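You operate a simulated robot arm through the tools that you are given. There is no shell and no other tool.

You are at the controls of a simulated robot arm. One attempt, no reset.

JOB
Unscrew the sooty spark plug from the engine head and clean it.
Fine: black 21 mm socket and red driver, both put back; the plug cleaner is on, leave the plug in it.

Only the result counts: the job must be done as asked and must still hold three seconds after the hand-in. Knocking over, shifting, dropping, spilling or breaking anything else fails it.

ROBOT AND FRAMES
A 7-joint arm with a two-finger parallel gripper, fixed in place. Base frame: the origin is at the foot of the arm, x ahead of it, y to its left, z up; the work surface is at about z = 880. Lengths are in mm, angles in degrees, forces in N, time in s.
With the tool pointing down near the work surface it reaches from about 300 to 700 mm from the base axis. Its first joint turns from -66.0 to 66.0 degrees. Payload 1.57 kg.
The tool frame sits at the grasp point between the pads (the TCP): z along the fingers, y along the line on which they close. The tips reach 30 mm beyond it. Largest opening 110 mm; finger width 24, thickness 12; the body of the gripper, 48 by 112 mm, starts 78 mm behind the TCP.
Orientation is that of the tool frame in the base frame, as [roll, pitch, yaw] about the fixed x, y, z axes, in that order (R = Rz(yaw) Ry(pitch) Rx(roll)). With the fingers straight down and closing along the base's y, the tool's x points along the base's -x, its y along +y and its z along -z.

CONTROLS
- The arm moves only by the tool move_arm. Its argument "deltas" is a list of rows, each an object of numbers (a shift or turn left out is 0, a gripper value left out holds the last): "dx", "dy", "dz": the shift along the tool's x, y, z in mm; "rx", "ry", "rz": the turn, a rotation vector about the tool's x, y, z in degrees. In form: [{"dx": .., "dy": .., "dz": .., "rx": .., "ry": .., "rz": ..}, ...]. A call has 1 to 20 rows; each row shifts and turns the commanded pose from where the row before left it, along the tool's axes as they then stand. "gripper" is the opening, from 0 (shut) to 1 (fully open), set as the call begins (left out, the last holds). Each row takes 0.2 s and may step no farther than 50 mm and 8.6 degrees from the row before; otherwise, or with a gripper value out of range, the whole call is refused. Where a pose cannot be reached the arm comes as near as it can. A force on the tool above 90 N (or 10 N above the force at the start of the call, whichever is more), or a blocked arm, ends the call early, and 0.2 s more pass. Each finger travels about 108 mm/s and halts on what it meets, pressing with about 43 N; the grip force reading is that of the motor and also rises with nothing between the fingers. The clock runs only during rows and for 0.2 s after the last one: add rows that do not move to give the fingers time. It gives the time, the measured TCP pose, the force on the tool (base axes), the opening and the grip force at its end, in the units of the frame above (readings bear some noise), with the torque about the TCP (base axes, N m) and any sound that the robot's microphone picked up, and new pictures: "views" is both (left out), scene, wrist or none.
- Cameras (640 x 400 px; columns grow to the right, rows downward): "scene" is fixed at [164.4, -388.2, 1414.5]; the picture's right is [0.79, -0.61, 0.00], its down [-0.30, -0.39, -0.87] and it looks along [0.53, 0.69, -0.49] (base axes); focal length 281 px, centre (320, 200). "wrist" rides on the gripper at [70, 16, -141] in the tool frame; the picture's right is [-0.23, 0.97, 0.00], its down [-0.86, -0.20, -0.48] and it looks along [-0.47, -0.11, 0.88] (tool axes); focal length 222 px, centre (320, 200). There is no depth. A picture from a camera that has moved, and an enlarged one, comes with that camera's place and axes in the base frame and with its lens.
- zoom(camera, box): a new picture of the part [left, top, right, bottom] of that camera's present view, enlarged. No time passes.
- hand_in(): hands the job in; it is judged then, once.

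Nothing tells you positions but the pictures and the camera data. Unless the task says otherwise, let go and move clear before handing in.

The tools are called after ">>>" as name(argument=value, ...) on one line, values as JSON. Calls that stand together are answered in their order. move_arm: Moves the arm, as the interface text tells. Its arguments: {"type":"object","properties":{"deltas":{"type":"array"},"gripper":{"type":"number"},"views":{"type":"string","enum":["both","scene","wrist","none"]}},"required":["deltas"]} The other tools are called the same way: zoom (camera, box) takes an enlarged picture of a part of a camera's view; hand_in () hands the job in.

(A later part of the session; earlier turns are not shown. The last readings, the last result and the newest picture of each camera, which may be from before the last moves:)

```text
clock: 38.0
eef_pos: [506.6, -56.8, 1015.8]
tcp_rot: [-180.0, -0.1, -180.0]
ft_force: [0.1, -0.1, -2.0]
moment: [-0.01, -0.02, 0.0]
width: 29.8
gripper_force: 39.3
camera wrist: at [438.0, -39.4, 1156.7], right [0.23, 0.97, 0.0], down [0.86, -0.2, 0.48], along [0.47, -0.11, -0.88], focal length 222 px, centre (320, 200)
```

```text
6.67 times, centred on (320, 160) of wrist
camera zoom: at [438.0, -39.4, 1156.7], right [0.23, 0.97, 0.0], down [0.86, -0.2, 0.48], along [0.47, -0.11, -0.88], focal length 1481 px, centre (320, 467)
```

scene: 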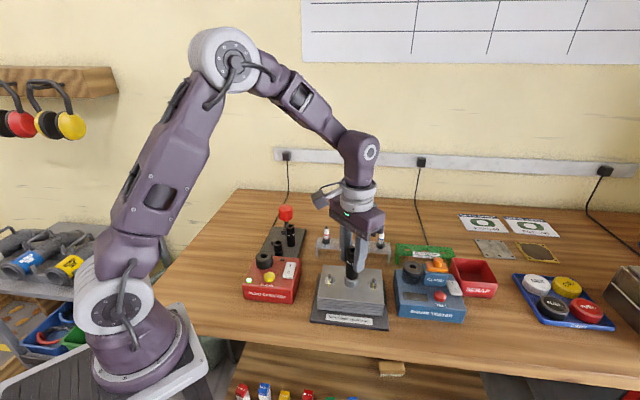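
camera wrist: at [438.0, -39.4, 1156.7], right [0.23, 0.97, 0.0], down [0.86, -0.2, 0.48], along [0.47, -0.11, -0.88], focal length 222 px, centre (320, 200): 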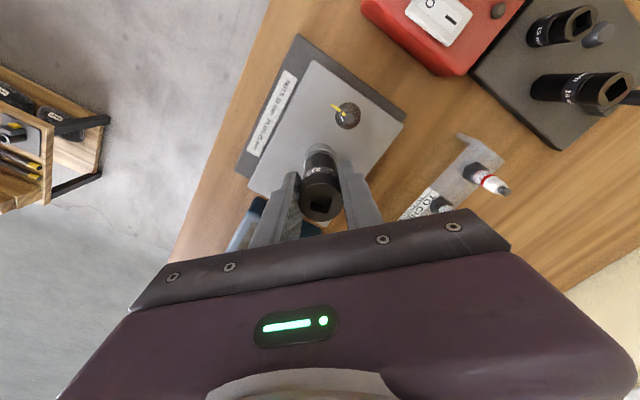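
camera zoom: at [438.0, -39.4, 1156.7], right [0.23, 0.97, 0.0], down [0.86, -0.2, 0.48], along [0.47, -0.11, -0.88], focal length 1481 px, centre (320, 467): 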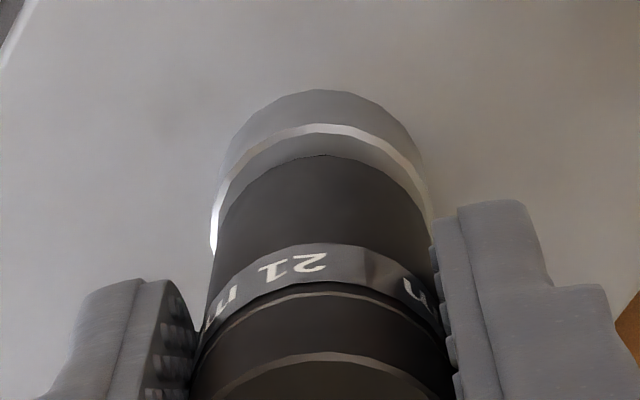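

>>> move_arm(deltas=[{"dz": 2}, {"dz": 2}, {"dz": 1.5}, {}], views="none")

>>> move_arm(deltas=[{"dz": 1.5}, {"dz": 1.5}, {}], views="scene")

>>> zoom(camera="scene", box=[335, 235, 375, 290])

```text
clock: 39.0
eef_pos: [506.9, -56.7, 1010.8]
tcp_rot: [180.0, 0.2, 179.9]
ft_force: [-2.6, 2.0, 32.0]
moment: [0.03, -0.03, 0.0]
width: 30.4
gripper_force: 39.6
```

```text
clock: 39.8
eef_pos: [507.3, -57.0, 1007.8]
tcp_rot: [-180.0, 0.1, 180.0]
ft_force: [2.1, -0.9, 32.4]
moment: [0.01, -0.07, -0.01]
width: 30.1
gripper_force: 39.7
```

scene: 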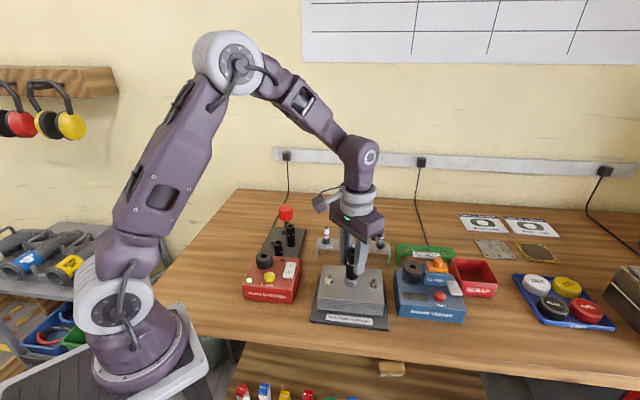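

```text
7.27 times, centred on (355, 262) of scene
camera zoom: at [163.9, -388.2, 1414.5], right [0.79, -0.61, 0.0], down [-0.3, -0.39, -0.87], along [0.53, 0.69, -0.49], focal length 2044 px, centre (66, -254)
```

zoom: 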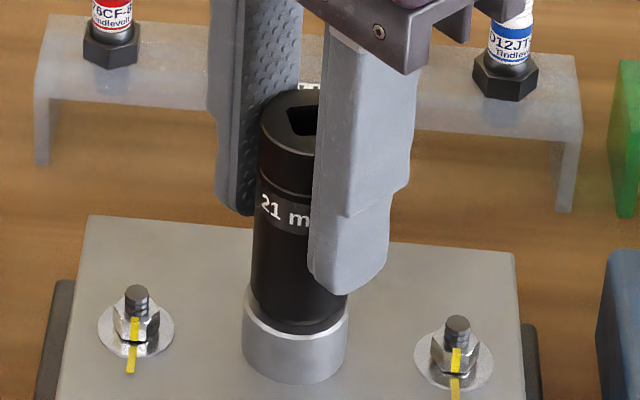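

>>> zoom(camera="scene", box=[342, 268, 364, 292])

>>> zoom(camera="wrist", box=[295, 130, 345, 190])

```text
16.00 times, centred on (353, 280) of scene
camera zoom: at [163.9, -388.2, 1414.5], right [0.79, -0.61, 0.0], down [-0.3, -0.39, -0.87], along [0.53, 0.69, -0.49], focal length 4497 px, centre (-208, -1080)
```

zoom: 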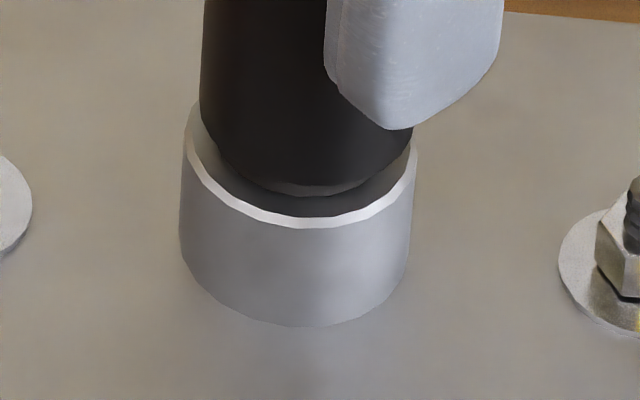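

```text
6.67 times, centred on (320, 160) of wrist
camera zoom: at [438.0, -39.6, 1148.4], right [0.23, 0.97, 0.0], down [0.85, -0.2, 0.48], along [0.47, -0.11, -0.88], focal length 1481 px, centre (320, 467)
```

zoom: 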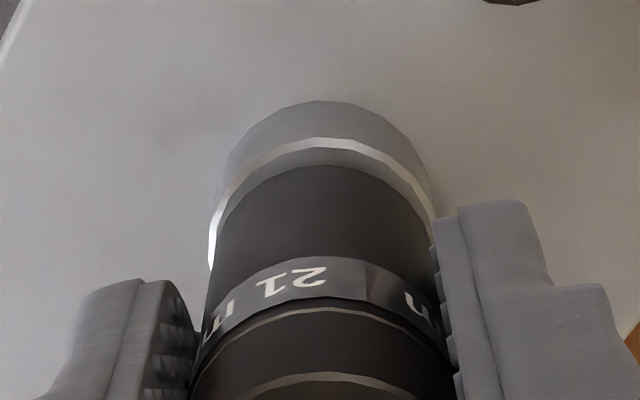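

>>> zoom(camera="scene", box=[370, 225, 392, 252])

>>> zoom(camera="scene", box=[345, 240, 365, 262])

```text
14.81 times, centred on (381, 238) of scene
camera zoom: at [163.9, -388.2, 1414.5], right [0.79, -0.61, 0.0], down [-0.3, -0.39, -0.87], along [0.53, 0.69, -0.49], focal length 4164 px, centre (-584, -370)
```

zoom: 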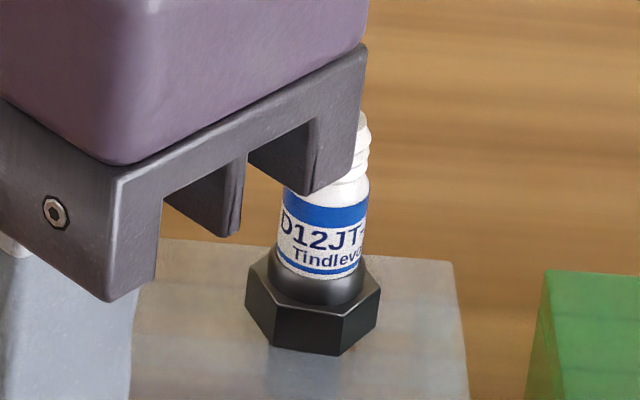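

```text
16.00 times, centred on (355, 251) of scene
camera zoom: at [163.9, -388.2, 1414.5], right [0.79, -0.61, 0.0], down [-0.3, -0.39, -0.87], along [0.53, 0.69, -0.49], focal length 4497 px, centre (-240, -616)
```

zoom: 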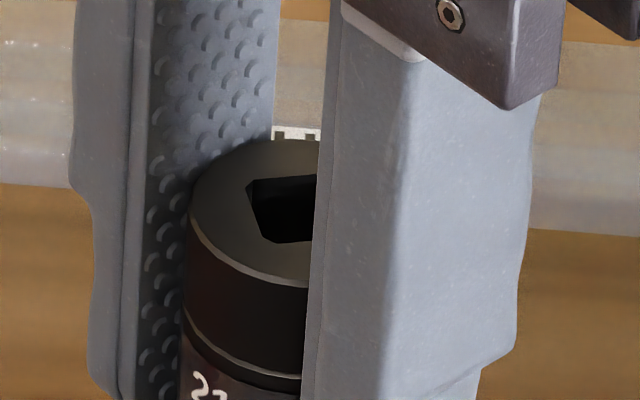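

The socket rests on the plug at about 32 N and isn't seated over the hex yet. I'll turn it counter-clockwise slowly under light pressure to find the hex alignment.

>>> move_arm(deltas=[{"rz": -5}, {"rz": -5}, {"rz": -5}, {"rz": -5}, {"rz": -5}, {"rz": -5}, {}], views="scene")

>>> zoom(camera="scene", box=[335, 235, 375, 290])

```text
clock: 41.4
eef_pos: [507.0, -56.2, 1006.8]
tcp_rot: [180.0, 0.0, -150.0]
ft_force: [-1.3, -0.6, 22.3]
moment: [0.02, -0.05, 0.03]
width: 30.2
gripper_force: 39.0
```

scene: 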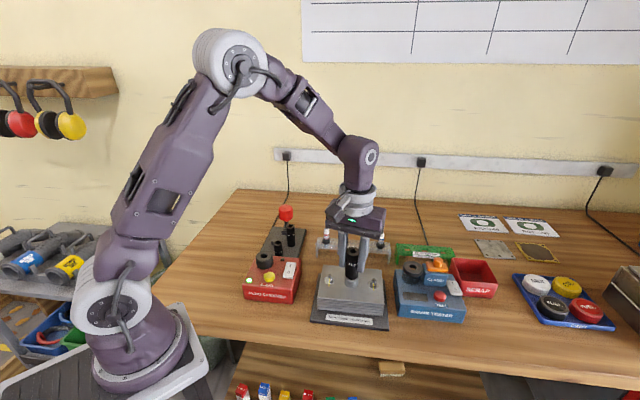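

```text
7.27 times, centred on (355, 262) of scene
camera zoom: at [164.0, -388.2, 1414.5], right [0.79, -0.61, 0.0], down [-0.3, -0.39, -0.87], along [0.53, 0.69, -0.49], focal length 2044 px, centre (66, -254)
```

zoom: 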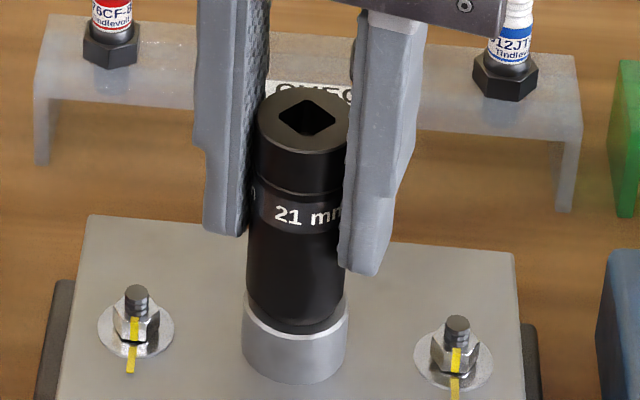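

>>> move_arm(deltas=[{"rz": -5}, {"rz": -5}, {"rz": -5}, {"rz": -5}, {"rz": -5}, {"rz": -5}, {}], views="scene")

>>> zoom(camera="scene", box=[335, 235, 375, 290])

>>> zoom(camera="scene", box=[342, 268, 364, 292])

```text
clock: 43.0
eef_pos: [507.2, -56.8, 1007.7]
tcp_rot: [180.0, 0.0, -119.9]
ft_force: [3.0, -10.9, 15.3]
moment: [-0.43, -0.2, -0.01]
width: 29.8
gripper_force: 39.9
```

scene: 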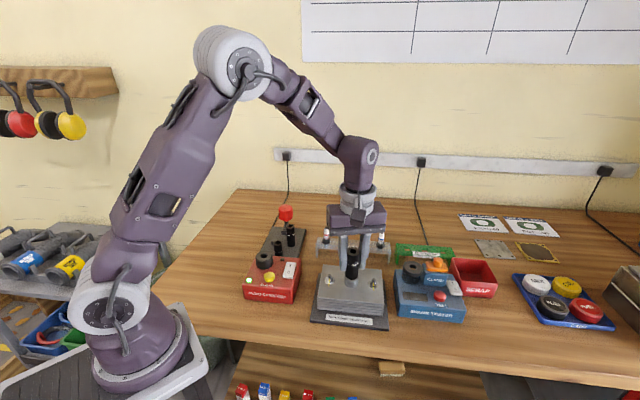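

```text
7.27 times, centred on (355, 262) of scene
camera zoom: at [164.2, -388.5, 1414.4], right [0.79, -0.61, 0.0], down [-0.3, -0.39, -0.87], along [0.53, 0.69, -0.49], focal length 2044 px, centre (66, -254)
```

zoom: 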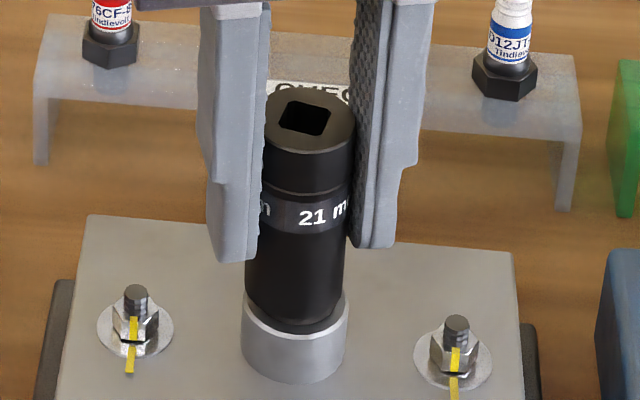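

```text
16.00 times, centred on (353, 280) of scene
camera zoom: at [164.2, -388.5, 1414.4], right [0.79, -0.61, 0.0], down [-0.3, -0.39, -0.87], along [0.53, 0.69, -0.49], focal length 4497 px, centre (-208, -1080)
```

zoom: 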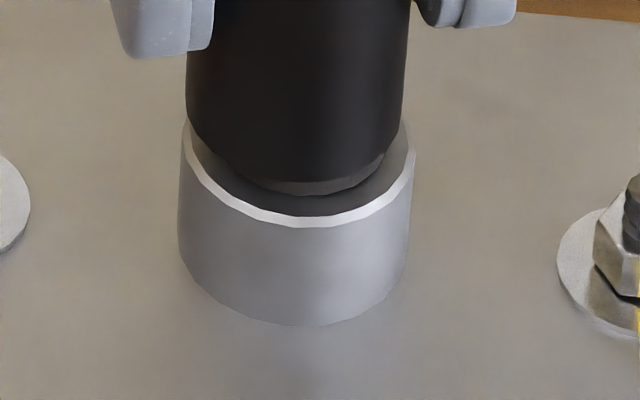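

The socket bottom appears to be about 5 mm below the collar top. I'll lift straight up to see whether the plug turned with the socket, by checking its label.

>>> move_arm(deltas=[{"dz": -10}, {"dz": -20}, {"dz": -18}, {}])

>>> zoom(camera="scene", box=[335, 225, 375, 290])

>>> zoom(camera="scene", box=[342, 264, 364, 290])

>>> zoom(camera="wrist", box=[290, 120, 350, 190])

```text
clock: 44.0
eef_pos: [507.4, -57.4, 1054.6]
tcp_rot: [179.9, 0.0, -119.9]
ft_force: [-0.5, 0.2, -2.4]
moment: [-0.03, 0.02, 0.01]
width: 29.8
gripper_force: 39.0
camera wrist: at [458.9, -108.2, 1195.8], right [-0.73, 0.68, 0.0], down [0.6, 0.64, 0.48], along [0.33, 0.35, -0.88], focal length 222 px, centre (320, 200)
```

scene: 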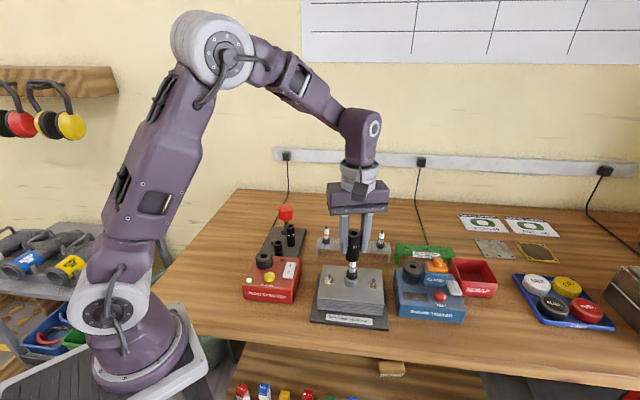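
wrist: 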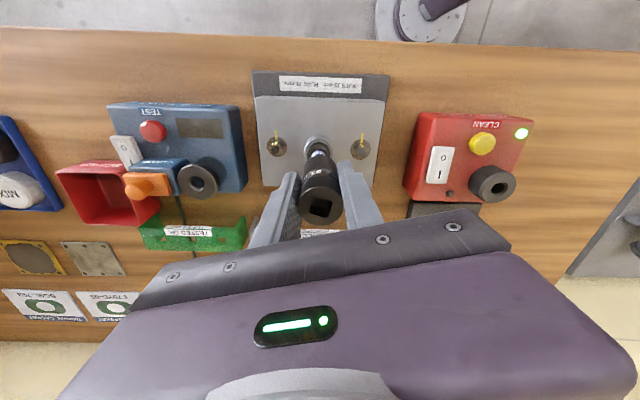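

```text
6.15 times, centred on (355, 258) of scene
camera zoom: at [164.4, -388.2, 1414.5], right [0.79, -0.61, 0.0], down [-0.3, -0.39, -0.87], along [0.53, 0.69, -0.49], focal length 1730 px, centre (105, -154)
```

zoom: 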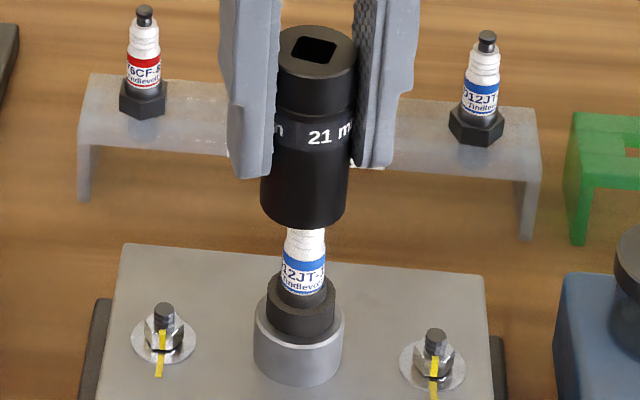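

```text
15.38 times, centred on (353, 277) of scene
camera zoom: at [164.4, -388.2, 1414.5], right [0.79, -0.61, 0.0], down [-0.3, -0.39, -0.87], along [0.53, 0.69, -0.49], focal length 4324 px, centre (-188, -985)
```

zoom: 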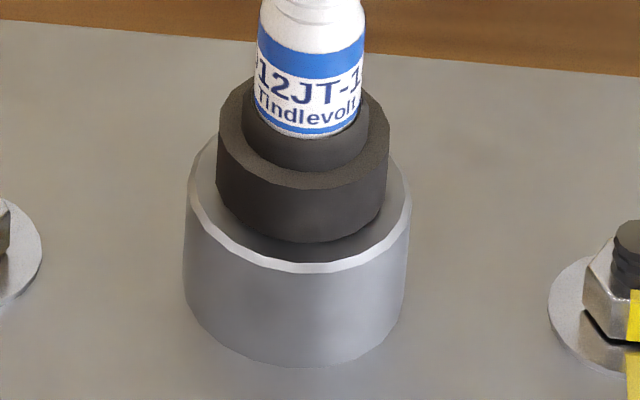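

```text
5.71 times, centred on (320, 155) of wrist
camera zoom: at [458.9, -108.2, 1195.8], right [-0.73, 0.68, 0.0], down [0.6, 0.64, 0.48], along [0.33, 0.35, -0.88], focal length 1269 px, centre (320, 457)
```

zoom: 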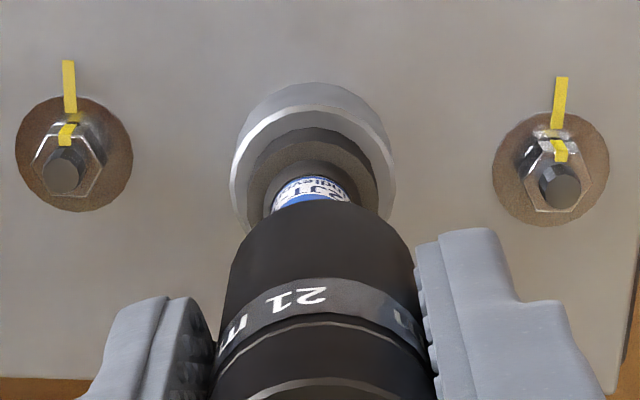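

>>> zoom(camera="wrist", box=[303, 130, 335, 162])

>>> zoom(camera="wrist", box=[300, 180, 345, 230])

```text
12.50 times, centred on (319, 146) of wrist
camera zoom: at [458.9, -108.2, 1195.8], right [-0.73, 0.68, 0.0], down [0.6, 0.64, 0.48], along [0.33, 0.35, -0.88], focal length 2776 px, centre (332, 875)
```

zoom: 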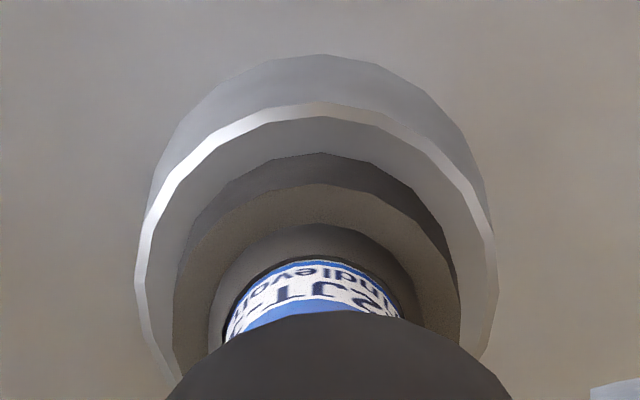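

```text
8.00 times, centred on (322, 205) of wrist
camera zoom: at [458.9, -108.2, 1195.8], right [-0.73, 0.68, 0.0], down [0.6, 0.64, 0.48], along [0.33, 0.35, -0.88], focal length 1777 px, centre (300, 160)
```

zoom: 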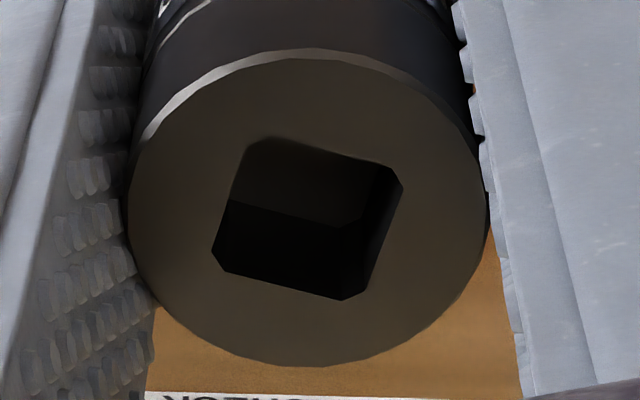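

The plug didn't turn; its label is unchanged and the collar is round. From this angle the socket is about 1.5 mm off to scene-left, so it may have been hung up on an edge. I'll correct and lower again, watching how deep it goes.

>>> move_arm(deltas=[{"dx": 0.9, "dy": -1.2}, {"dz": 15}, {"dz": 15}, {"dz": 9}, {"dz": 3}, {}], views="scene")

>>> zoom(camera="scene", box=[342, 264, 364, 290])

>>> zoom(camera="wrist", box=[300, 130, 340, 175])

```text
clock: 45.4
eef_pos: [506.7, -58.0, 1012.3]
tcp_rot: [-179.9, 0.1, -120.0]
ft_force: [0.1, 0.1, -2.0]
moment: [0.01, 0.0, -0.02]
width: 29.8
gripper_force: 39.0
```

scene: 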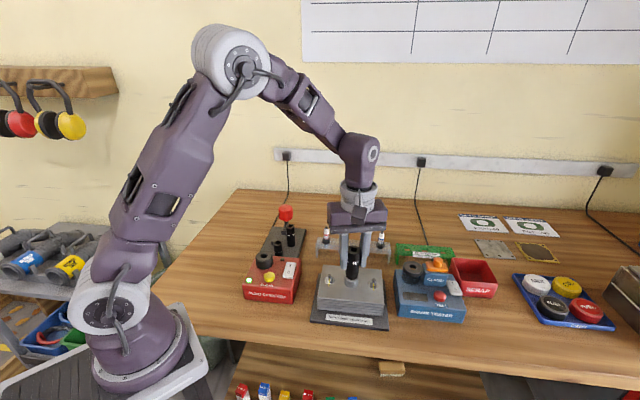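

```text
15.38 times, centred on (353, 277) of scene
camera zoom: at [164.4, -388.2, 1414.5], right [0.79, -0.61, 0.0], down [-0.3, -0.39, -0.87], along [0.53, 0.69, -0.49], focal length 4324 px, centre (-188, -985)
```

zoom: 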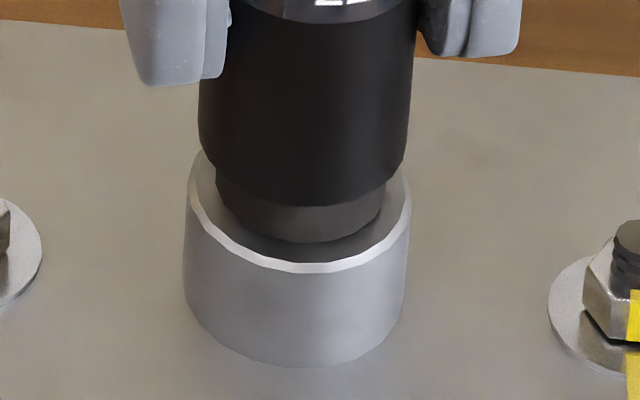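

```text
8.89 times, centred on (320, 152) of wrist
camera zoom: at [459.4, -109.9, 1153.5], right [-0.73, 0.68, 0.0], down [0.6, 0.64, 0.48], along [0.33, 0.35, -0.88], focal length 1974 px, centre (320, 622)
```

zoom: 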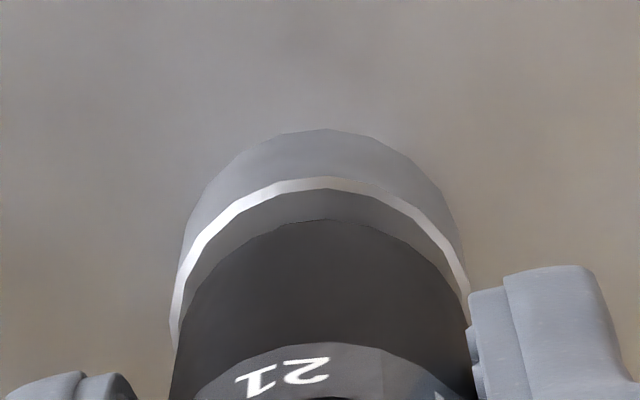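

>>> move_arm(deltas=[{"dx": -0.4, "dy": -0.2}, {"dz": 2}, {"dz": 2}, {"dz": 1.5}, {}], views="none")

>>> move_arm(deltas=[{"dz": 1.5}, {"dz": 1.5}, {}], views="scene")

>>> zoom(camera="scene", box=[342, 264, 364, 290])

```text
clock: 46.6
eef_pos: [508.0, -57.8, 1007.6]
tcp_rot: [180.0, 0.0, -119.9]
ft_force: [0.1, 0.0, 1.0]
moment: [-0.02, 0.01, -0.04]
width: 30.2
gripper_force: 39.9
```

```text
clock: 47.4
eef_pos: [508.2, -57.3, 1004.7]
tcp_rot: [-179.9, 0.1, -120.1]
ft_force: [-0.7, 0.0, 32.3]
moment: [0.07, 0.01, 0.0]
width: 30.3
gripper_force: 40.0
```

scene: 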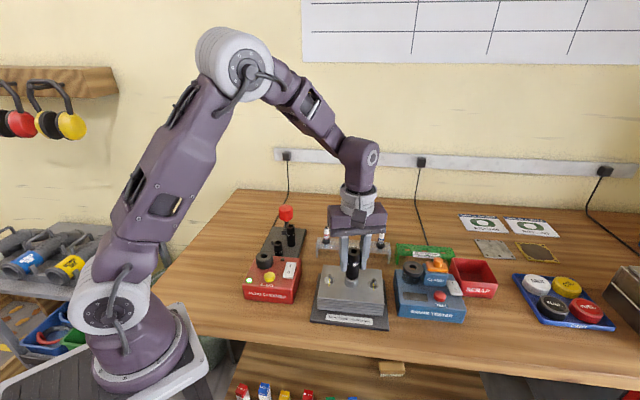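

```text
15.38 times, centred on (353, 277) of scene
camera zoom: at [163.8, -388.1, 1414.6], right [0.79, -0.61, 0.0], down [-0.3, -0.39, -0.87], along [0.53, 0.69, -0.49], focal length 4324 px, centre (-188, -985)
```

zoom: 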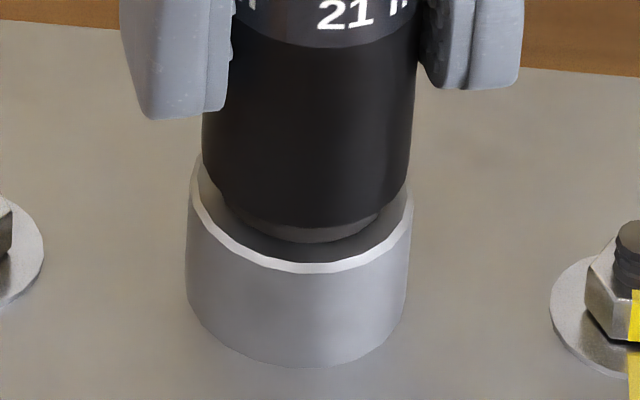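

Same stop depth with a clean vertical force. I'll sweep the yaw again now that it's well centred.

>>> move_arm(deltas=[{"rz": -4}, {"rz": -4}, {"rz": -4}, {"rz": -4}, {"rz": -4}, {}], views="none")

>>> zoom(camera="scene", box=[342, 264, 364, 290])

>>> move_arm(deltas=[{"rz": -4}, {"rz": -4}, {"rz": -4}, {"rz": -4}, {"rz": -4}, {}], views="none")

>>> zoom(camera="scene", box=[342, 264, 364, 290])

```text
clock: 48.8
eef_pos: [508.6, -58.0, 1004.9]
tcp_rot: [-180.0, 0.0, -99.9]
ft_force: [4.7, -5.0, 23.7]
moment: [-0.11, -0.21, -0.01]
width: 30.0
gripper_force: 39.8
```

```text
15.38 times, centred on (353, 277) of scene
camera zoom: at [164.1, -388.3, 1414.5], right [0.79, -0.61, 0.0], down [-0.3, -0.39, -0.87], along [0.53, 0.69, -0.49], focal length 4324 px, centre (-188, -985)
```

zoom: 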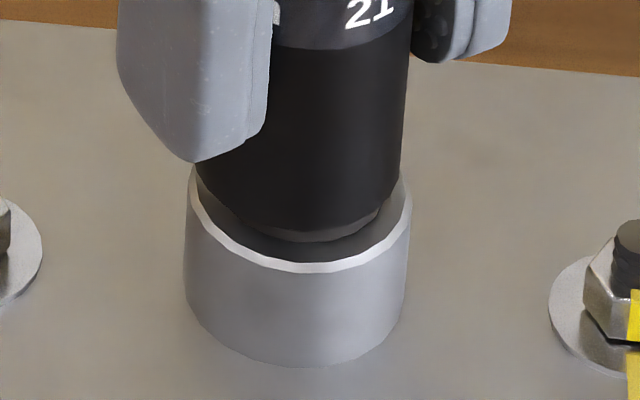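

```text
clock: 50.2
eef_pos: [508.7, -57.7, 1004.8]
tcp_rot: [-180.0, 0.0, -79.9]
ft_force: [7.9, -6.8, 14.3]
moment: [-0.25, -0.33, -0.01]
width: 30.1
gripper_force: 39.9
```

```text
15.38 times, centred on (353, 277) of scene
camera zoom: at [164.3, -388.4, 1414.4], right [0.79, -0.61, 0.0], down [-0.3, -0.39, -0.87], along [0.53, 0.69, -0.49], focal length 4324 px, centre (-188, -985)
```

zoom: 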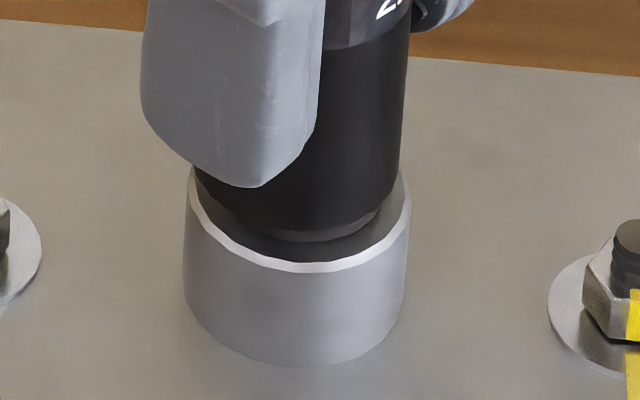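

The socket is over the plug but not coupling by itself, so the driver is needed to press and turn it. I'll rotate back to the force-free yaw, release the socket there, and look.

>>> move_arm(deltas=[{"rz": 5}, {"rz": 5}, {"rz": 5}, {"rz": 5}, {"rz": 5}, {"rz": 5}, {"rz": 5}, {"rz": 5}, {}], views="none")

>>> move_arm(deltas=[{}, {}, {}], gripper=0.5)

>>> zoom(camera="scene", box=[335, 235, 375, 290])

>>> zoom(camera="wrist", box=[290, 140, 350, 225])

```text
clock: 52.2
eef_pos: [508.6, -57.5, 1003.8]
tcp_rot: [179.9, -0.1, -120.2]
ft_force: [-1.5, 3.0, 16.5]
moment: [0.0, -0.03, 0.01]
width: 29.8
gripper_force: 38.9
```

```text
clock: 53.0
eef_pos: [508.2, -57.3, 1004.3]
tcp_rot: [-180.0, 0.0, -120.0]
ft_force: [-0.6, 0.5, -0.4]
moment: [-0.02, 0.0, 0.03]
width: 55.2
gripper_force: 0.1
camera wrist: at [460.1, -109.2, 1145.3], right [-0.73, 0.68, 0.0], down [0.6, 0.64, 0.48], along [0.33, 0.35, -0.88], focal length 222 px, centre (320, 200)
```

scene: 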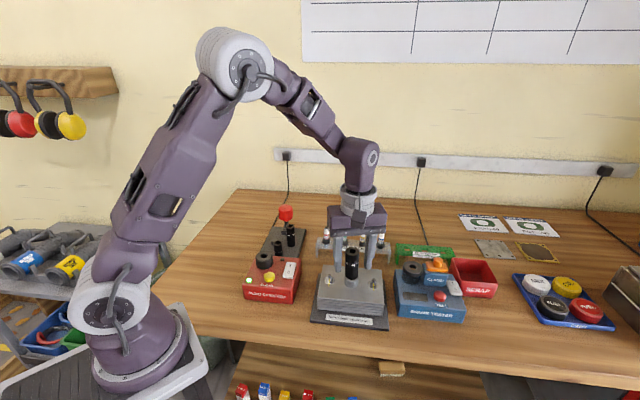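
wrist: 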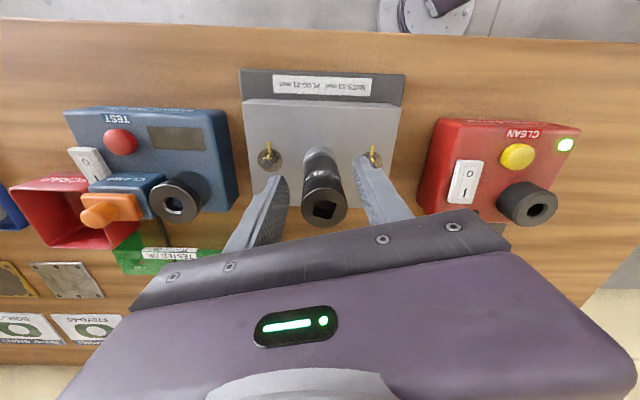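

```text
7.27 times, centred on (355, 262) of scene
camera zoom: at [164.4, -388.2, 1414.5], right [0.79, -0.61, 0.0], down [-0.3, -0.39, -0.87], along [0.53, 0.69, -0.49], focal length 2044 px, centre (66, -254)
```

zoom: 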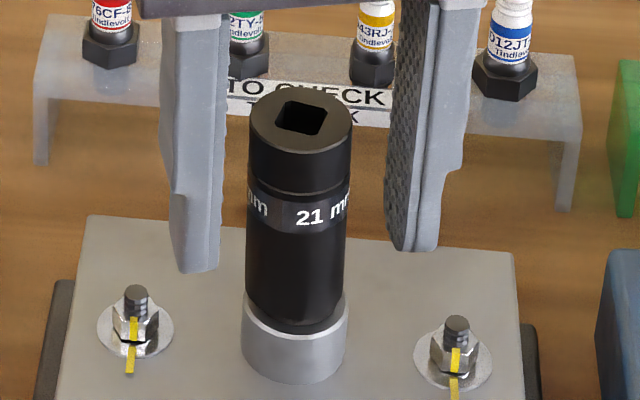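

```text
4.71 times, centred on (320, 182) of wrist
camera zoom: at [460.1, -109.2, 1145.3], right [-0.73, 0.68, 0.0], down [0.6, 0.64, 0.48], along [0.33, 0.35, -0.88], focal length 1045 px, centre (320, 282)
```

zoom: 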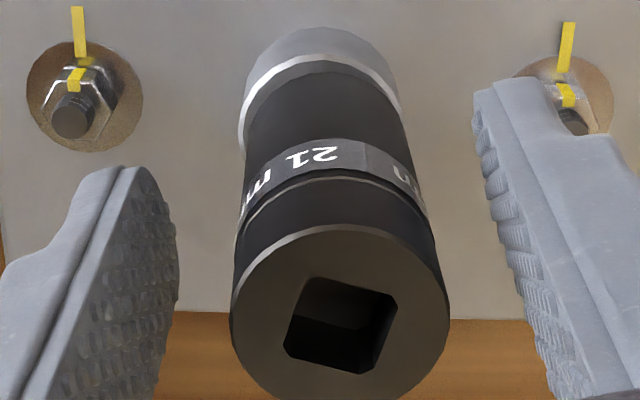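

The socket stands on the plug. Now I'll raise and go back to the driver by known offsets.

>>> move_arm(deltas=[{"dz": -30}, {"dz": -30}, {"dz": -30}, {"rz": 7.5}, {"rz": 7.5}, {"dx": -31.26, "dy": 29.3}, {"dx": -31.26, "dy": 29.3}, {"dx": -31.26, "dy": 29.3}, {"dx": -31.26, "dy": 29.3}, {"dx": -31.26, "dy": 29.3}, {"dx": -31.26, "dy": 29.3}, {"dx": -31.24, "dy": 29.3}, {}, {}], gripper=1)

>>> zoom(camera="scene", box=[335, 235, 375, 290])

>>> zoom(camera="wrist", box=[270, 60, 370, 180])

```text
clock: 56.0
eef_pos: [518.8, 242.3, 1095.4]
tcp_rot: [180.0, 0.1, -135.0]
ft_force: [0.2, -0.7, 0.4]
moment: [0.01, 0.02, 0.01]
width: 110.2
gripper_force: 0.1
camera wrist: at [458.2, 206.0, 1235.8], right [-0.53, 0.85, 0.0], down [0.75, 0.46, 0.48], along [0.41, 0.25, -0.88], focal length 222 px, centre (320, 200)
```

scene: 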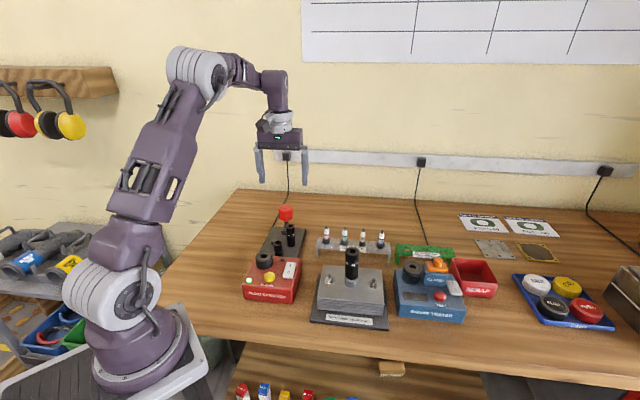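
wrist: 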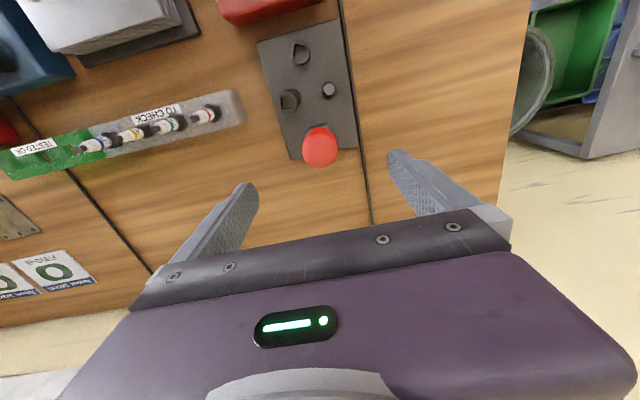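

```text
7.27 times, centred on (355, 262) of scene
camera zoom: at [164.4, -388.2, 1414.5], right [0.79, -0.61, 0.0], down [-0.3, -0.39, -0.87], along [0.53, 0.69, -0.49], focal length 2044 px, centre (66, -254)
```

zoom: 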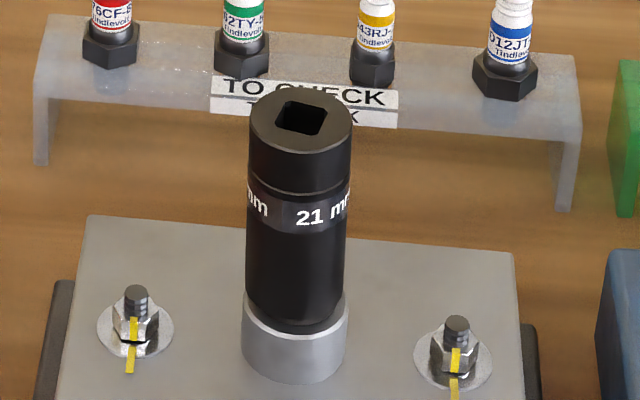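

```text
3.33 times, centred on (320, 120) of wrist
camera zoom: at [458.2, 206.0, 1235.8], right [-0.53, 0.85, 0.0], down [0.75, 0.46, 0.48], along [0.41, 0.25, -0.88], focal length 740 px, centre (320, 467)
```

zoom: 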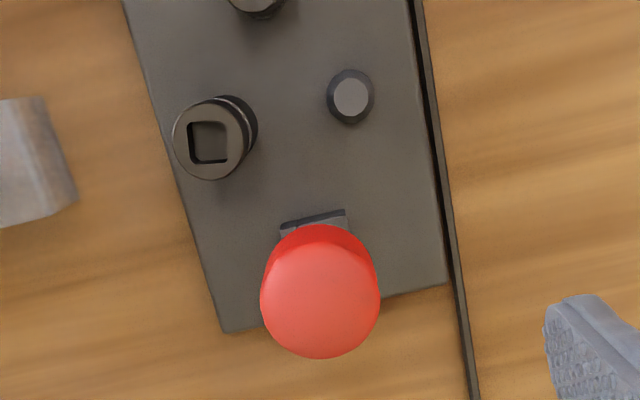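

Aligned with the driver as before. I'll descend and grip it.

>>> move_arm(deltas=[{"dz": 40}, {"dz": 40}, {"dz": 30}, {"dz": 17}, {}], views="none")

>>> move_arm(deltas=[{}, {}, {}, {}, {}], gripper=0, views="none")

>>> move_arm(deltas=[{"dz": -15}, {"dz": -25}, {"dz": -40}, {"dz": -40}, {}], views="scene")

>>> zoom(camera="scene", box=[255, 150, 305, 210])

```text
clock: 57.2
eef_pos: [518.0, 241.9, 966.4]
tcp_rot: [180.0, 0.0, -135.0]
ft_force: [-0.5, 0.5, 0.6]
moment: [-0.01, 0.01, 0.03]
width: 110.0
gripper_force: 0.2
```

```text
clock: 58.4
eef_pos: [517.4, 242.2, 968.0]
tcp_rot: [-180.0, -0.1, -135.1]
ft_force: [0.3, -1.4, 0.0]
moment: [-0.03, -0.02, -0.04]
width: 41.1
gripper_force: 43.2
```

```text
clock: 59.6
eef_pos: [518.8, 241.4, 1089.7]
tcp_rot: [-180.0, 0.0, -134.9]
ft_force: [0.0, -0.7, -1.4]
moment: [-0.01, 0.02, 0.02]
width: 41.2
gripper_force: 43.1
```

scene: 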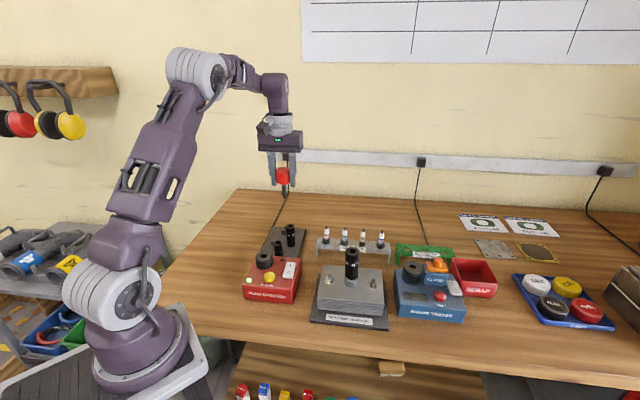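

```text
6.67 times, centred on (280, 180) of scene
camera zoom: at [164.4, -388.2, 1414.5], right [0.79, -0.61, 0.0], down [-0.3, -0.39, -0.87], along [0.53, 0.69, -0.49], focal length 1874 px, centre (587, 333)
```

zoom: 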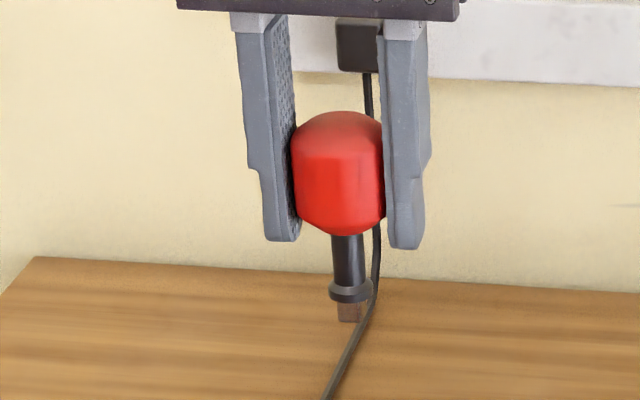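

The driver is in hand. I'll move it above the socket on the engine at yaw -150, which should match the square.

>>> move_arm(deltas=[{"dz": -30}, {"dx": 31.4, "dy": -28.97}, {"dx": 31.4, "dy": -28.97}, {"dx": 31.4, "dy": -28.97}, {"dx": 31.4, "dy": -28.97}, {"dx": 31.4, "dy": -28.97}, {"dx": 31.4, "dy": -28.97}, {"dx": 31.4, "dy": -28.98}, {"rz": 7.5}, {"rz": 7.5}, {}, {}])

>>> zoom(camera="scene", box=[330, 210, 376, 270])

>>> zoom(camera="wrist", box=[290, 115, 350, 180])

```text
clock: 62.2
eef_pos: [505.9, -56.9, 1116.8]
tcp_rot: [-179.9, 0.0, -150.0]
ft_force: [-0.2, 0.4, -2.4]
moment: [-0.01, 0.0, 0.02]
width: 41.0
gripper_force: 42.9
camera wrist: at [438.6, -77.0, 1258.9], right [-0.29, 0.96, 0.0], down [0.84, 0.25, 0.48], along [0.46, 0.14, -0.88], focal length 222 px, centre (320, 200)
```

scene: 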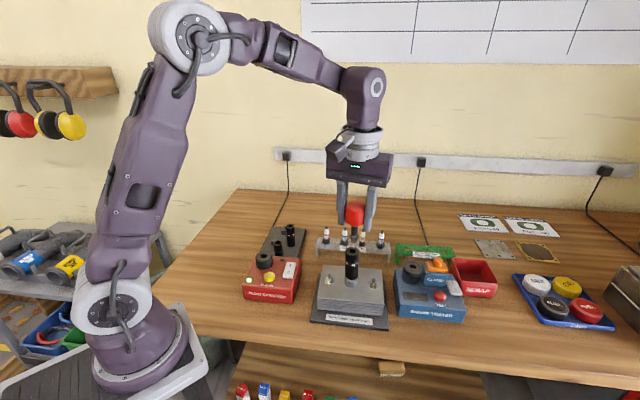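
wrist: 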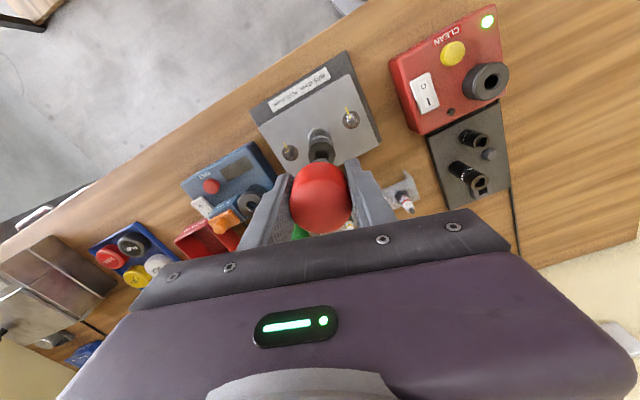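

```text
6.67 times, centred on (353, 240) of scene
camera zoom: at [164.4, -388.2, 1414.5], right [0.79, -0.61, 0.0], down [-0.3, -0.39, -0.87], along [0.53, 0.69, -0.49], focal length 1874 px, centre (100, -67)
```

zoom: 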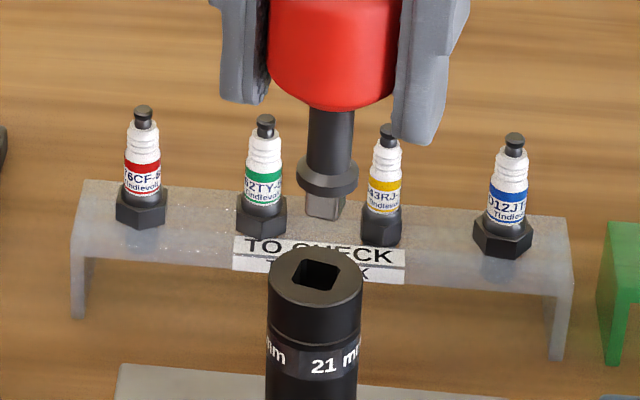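

```text
6.15 times, centred on (320, 148) of wrist
camera zoom: at [438.6, -77.0, 1258.9], right [-0.29, 0.96, 0.0], down [0.84, 0.25, 0.48], along [0.46, 0.14, -0.88], focal length 1367 px, centre (320, 523)
```

zoom: 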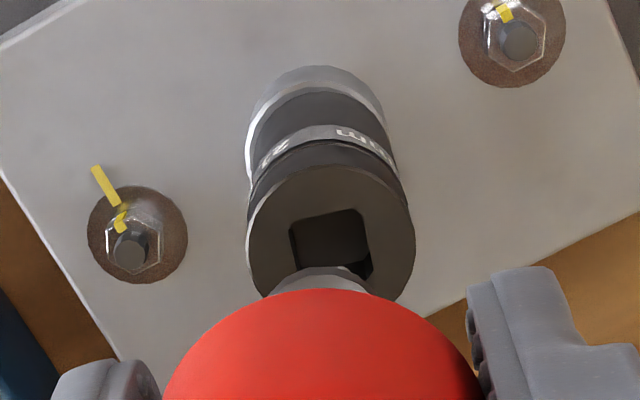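

The driver is about 1.6 mm off in one direction; orientation matches. I'll correct and lower to just above.

>>> move_arm(deltas=[{"dy": 1.65}, {"dz": 12}, {"dz": 9}, {}, {}])

>>> zoom(camera="scene", box=[336, 225, 370, 265])

>>> zoom(camera="wrist", box=[295, 125, 345, 180])

```text
clock: 63.4
eef_pos: [505.7, -56.2, 1096.1]
tcp_rot: [180.0, 0.0, -149.9]
ft_force: [0.8, -0.4, -1.2]
moment: [0.0, 0.0, -0.01]
width: 41.1
gripper_force: 42.8
camera wrist: at [437.8, -75.5, 1237.6], right [-0.29, 0.96, 0.0], down [0.84, 0.25, 0.48], along [0.46, 0.14, -0.88], focal length 222 px, centre (320, 200)
```

scene: 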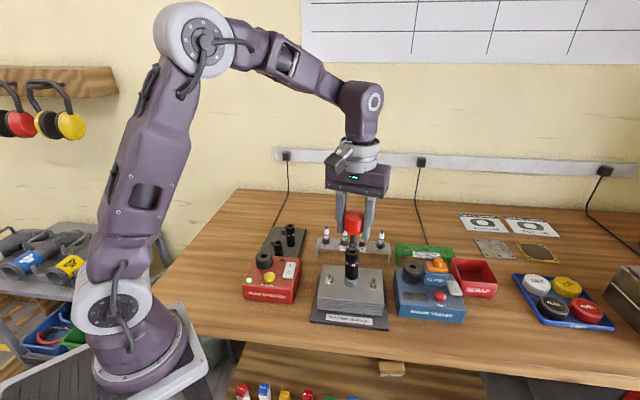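
wrist: 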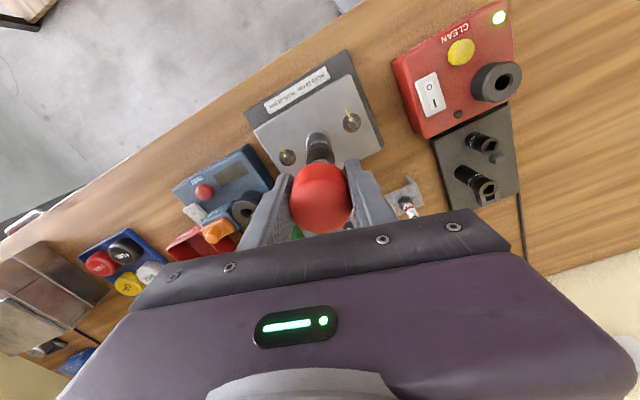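

```text
10.00 times, centred on (353, 245) of scene
camera zoom: at [164.4, -388.2, 1414.5], right [0.79, -0.61, 0.0], down [-0.3, -0.39, -0.87], along [0.53, 0.69, -0.49], focal length 2811 px, centre (-10, -250)
```

zoom: 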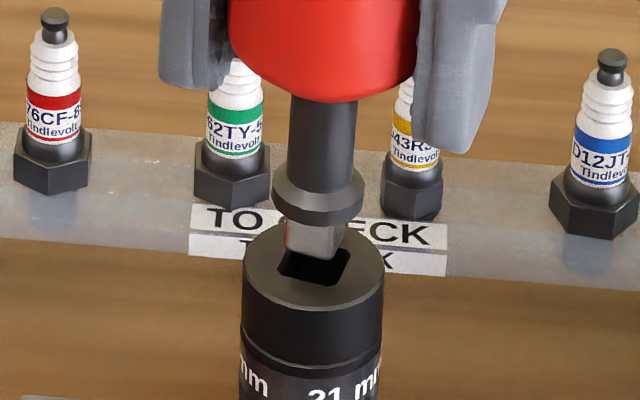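

```text
7.27 times, centred on (320, 152) of wrist
camera zoom: at [437.8, -75.5, 1237.6], right [-0.29, 0.96, 0.0], down [0.84, 0.25, 0.48], along [0.46, 0.14, -0.88], focal length 1615 px, centre (320, 546)
```

zoom: 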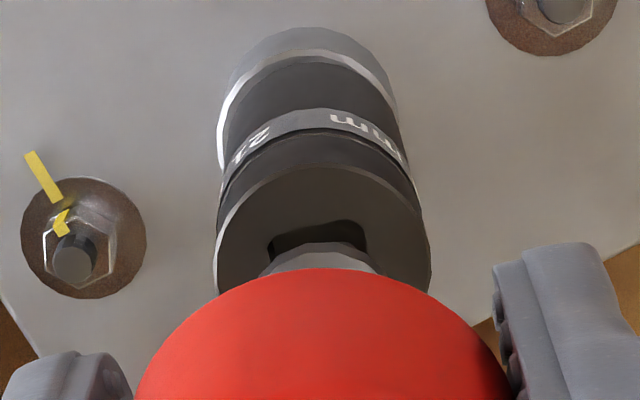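

>>> move_arm(deltas=[{"dy": 0.35}, {"dz": 3}, {"dz": 3}, {"dz": 3}, {"dz": 2}, {}], views="scene")

>>> zoom(camera="scene", box=[336, 225, 370, 290])

```text
clock: 64.8
eef_pos: [505.1, -55.8, 1085.7]
tcp_rot: [179.9, 0.0, -150.0]
ft_force: [-0.3, -0.5, -1.0]
moment: [0.02, 0.0, 0.0]
width: 41.3
gripper_force: 43.3
```

scene: 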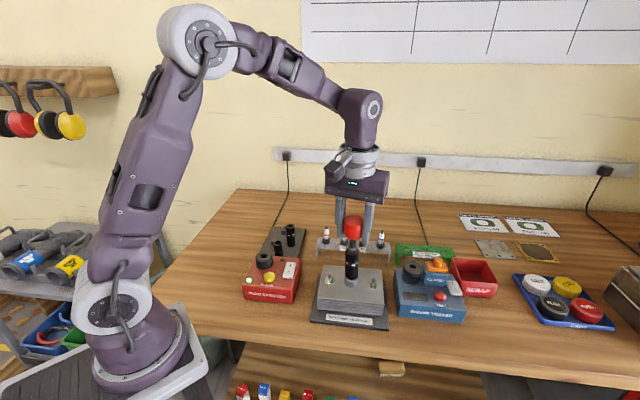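

```text
6.15 times, centred on (353, 258) of scene
camera zoom: at [164.4, -388.2, 1414.5], right [0.79, -0.61, 0.0], down [-0.3, -0.39, -0.87], along [0.53, 0.69, -0.49], focal length 1730 px, centre (117, -154)
```

zoom: 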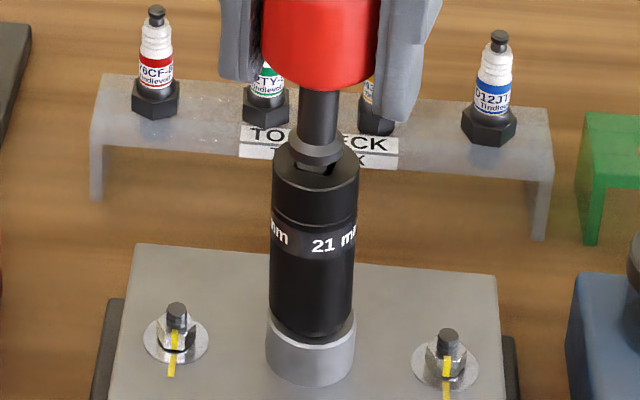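

Going in freely. I'll continue down to the collar.

>>> move_arm(deltas=[{"dz": 2.5}, {"dz": 2.5}, {"dz": 2}, {}], views="none")

>>> move_arm(deltas=[{"dz": 1}, {"dz": 0.7}, {}], views="scene")

>>> zoom(camera="scene", box=[336, 225, 370, 290])

```text
clock: 65.8
eef_pos: [504.4, -55.2, 1078.4]
tcp_rot: [-179.9, 0.1, -150.0]
ft_force: [-1.0, 0.5, 14.5]
moment: [0.01, -0.02, -0.01]
width: 40.9
gripper_force: 43.3
```

```text
clock: 66.6
eef_pos: [505.9, -55.3, 1079.0]
tcp_rot: [-179.9, 0.3, -150.0]
ft_force: [-1.7, 2.8, 54.7]
moment: [0.09, -0.06, 0.0]
width: 41.2
gripper_force: 42.9
```

scene: 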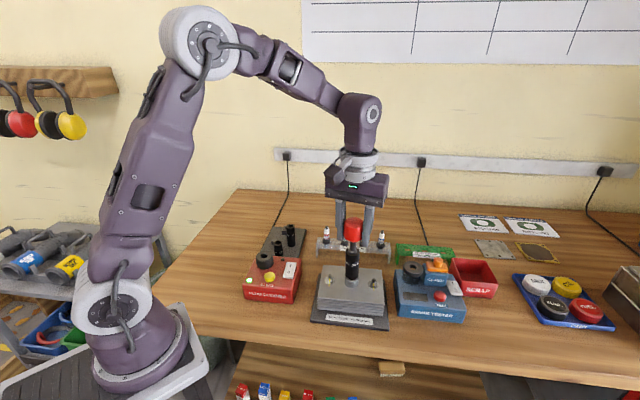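

```text
6.15 times, centred on (353, 258) of scene
camera zoom: at [163.4, -388.0, 1414.7], right [0.79, -0.61, 0.0], down [-0.3, -0.39, -0.87], along [0.53, 0.69, -0.49], focal length 1730 px, centre (117, -154)
```

zoom: 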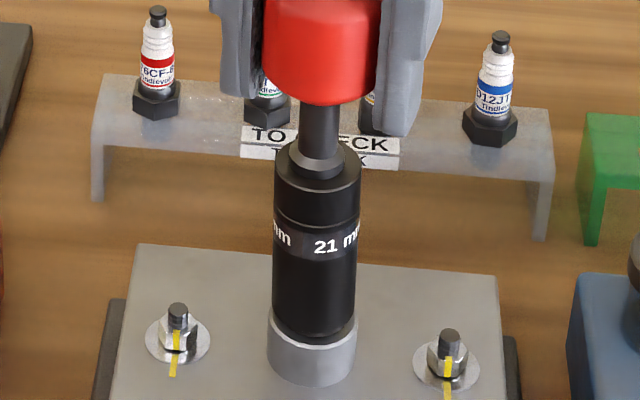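

The driver is seated in the socket and pressing at 55 N. Now I'll turn counter-clockwise and watch the torque.

>>> move_arm(deltas=[{"rz": -5}, {"rz": -5}, {"rz": -5}, {"rz": -5}], views="scene")

>>> zoom(camera="scene", box=[336, 225, 370, 290])

```text
clock: 67.6
eef_pos: [505.1, -55.9, 1078.9]
tcp_rot: [-179.8, 0.1, -129.9]
ft_force: [-0.7, -6.2, 54.1]
moment: [-0.35, -0.1, 0.01]
width: 41.1
gripper_force: 43.7
```

scene: 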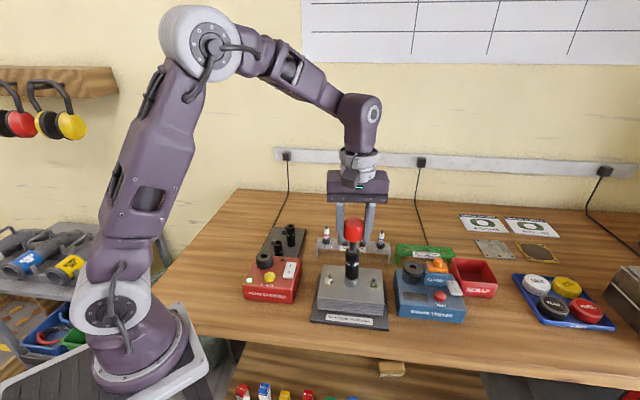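

```text
6.15 times, centred on (353, 258) of scene
camera zoom: at [163.5, -388.3, 1414.6], right [0.79, -0.61, 0.0], down [-0.3, -0.39, -0.87], along [0.53, 0.69, -0.49], focal length 1730 px, centre (117, -154)
```

zoom: 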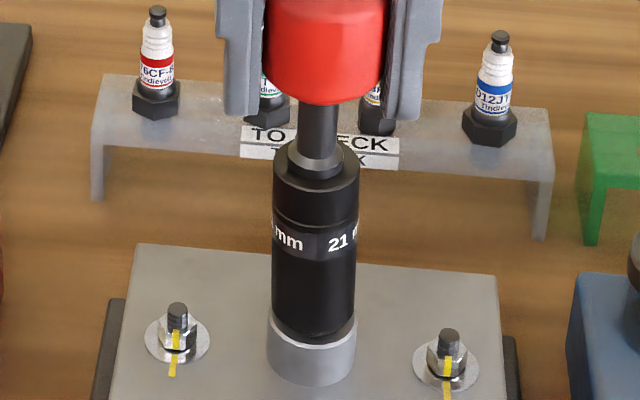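

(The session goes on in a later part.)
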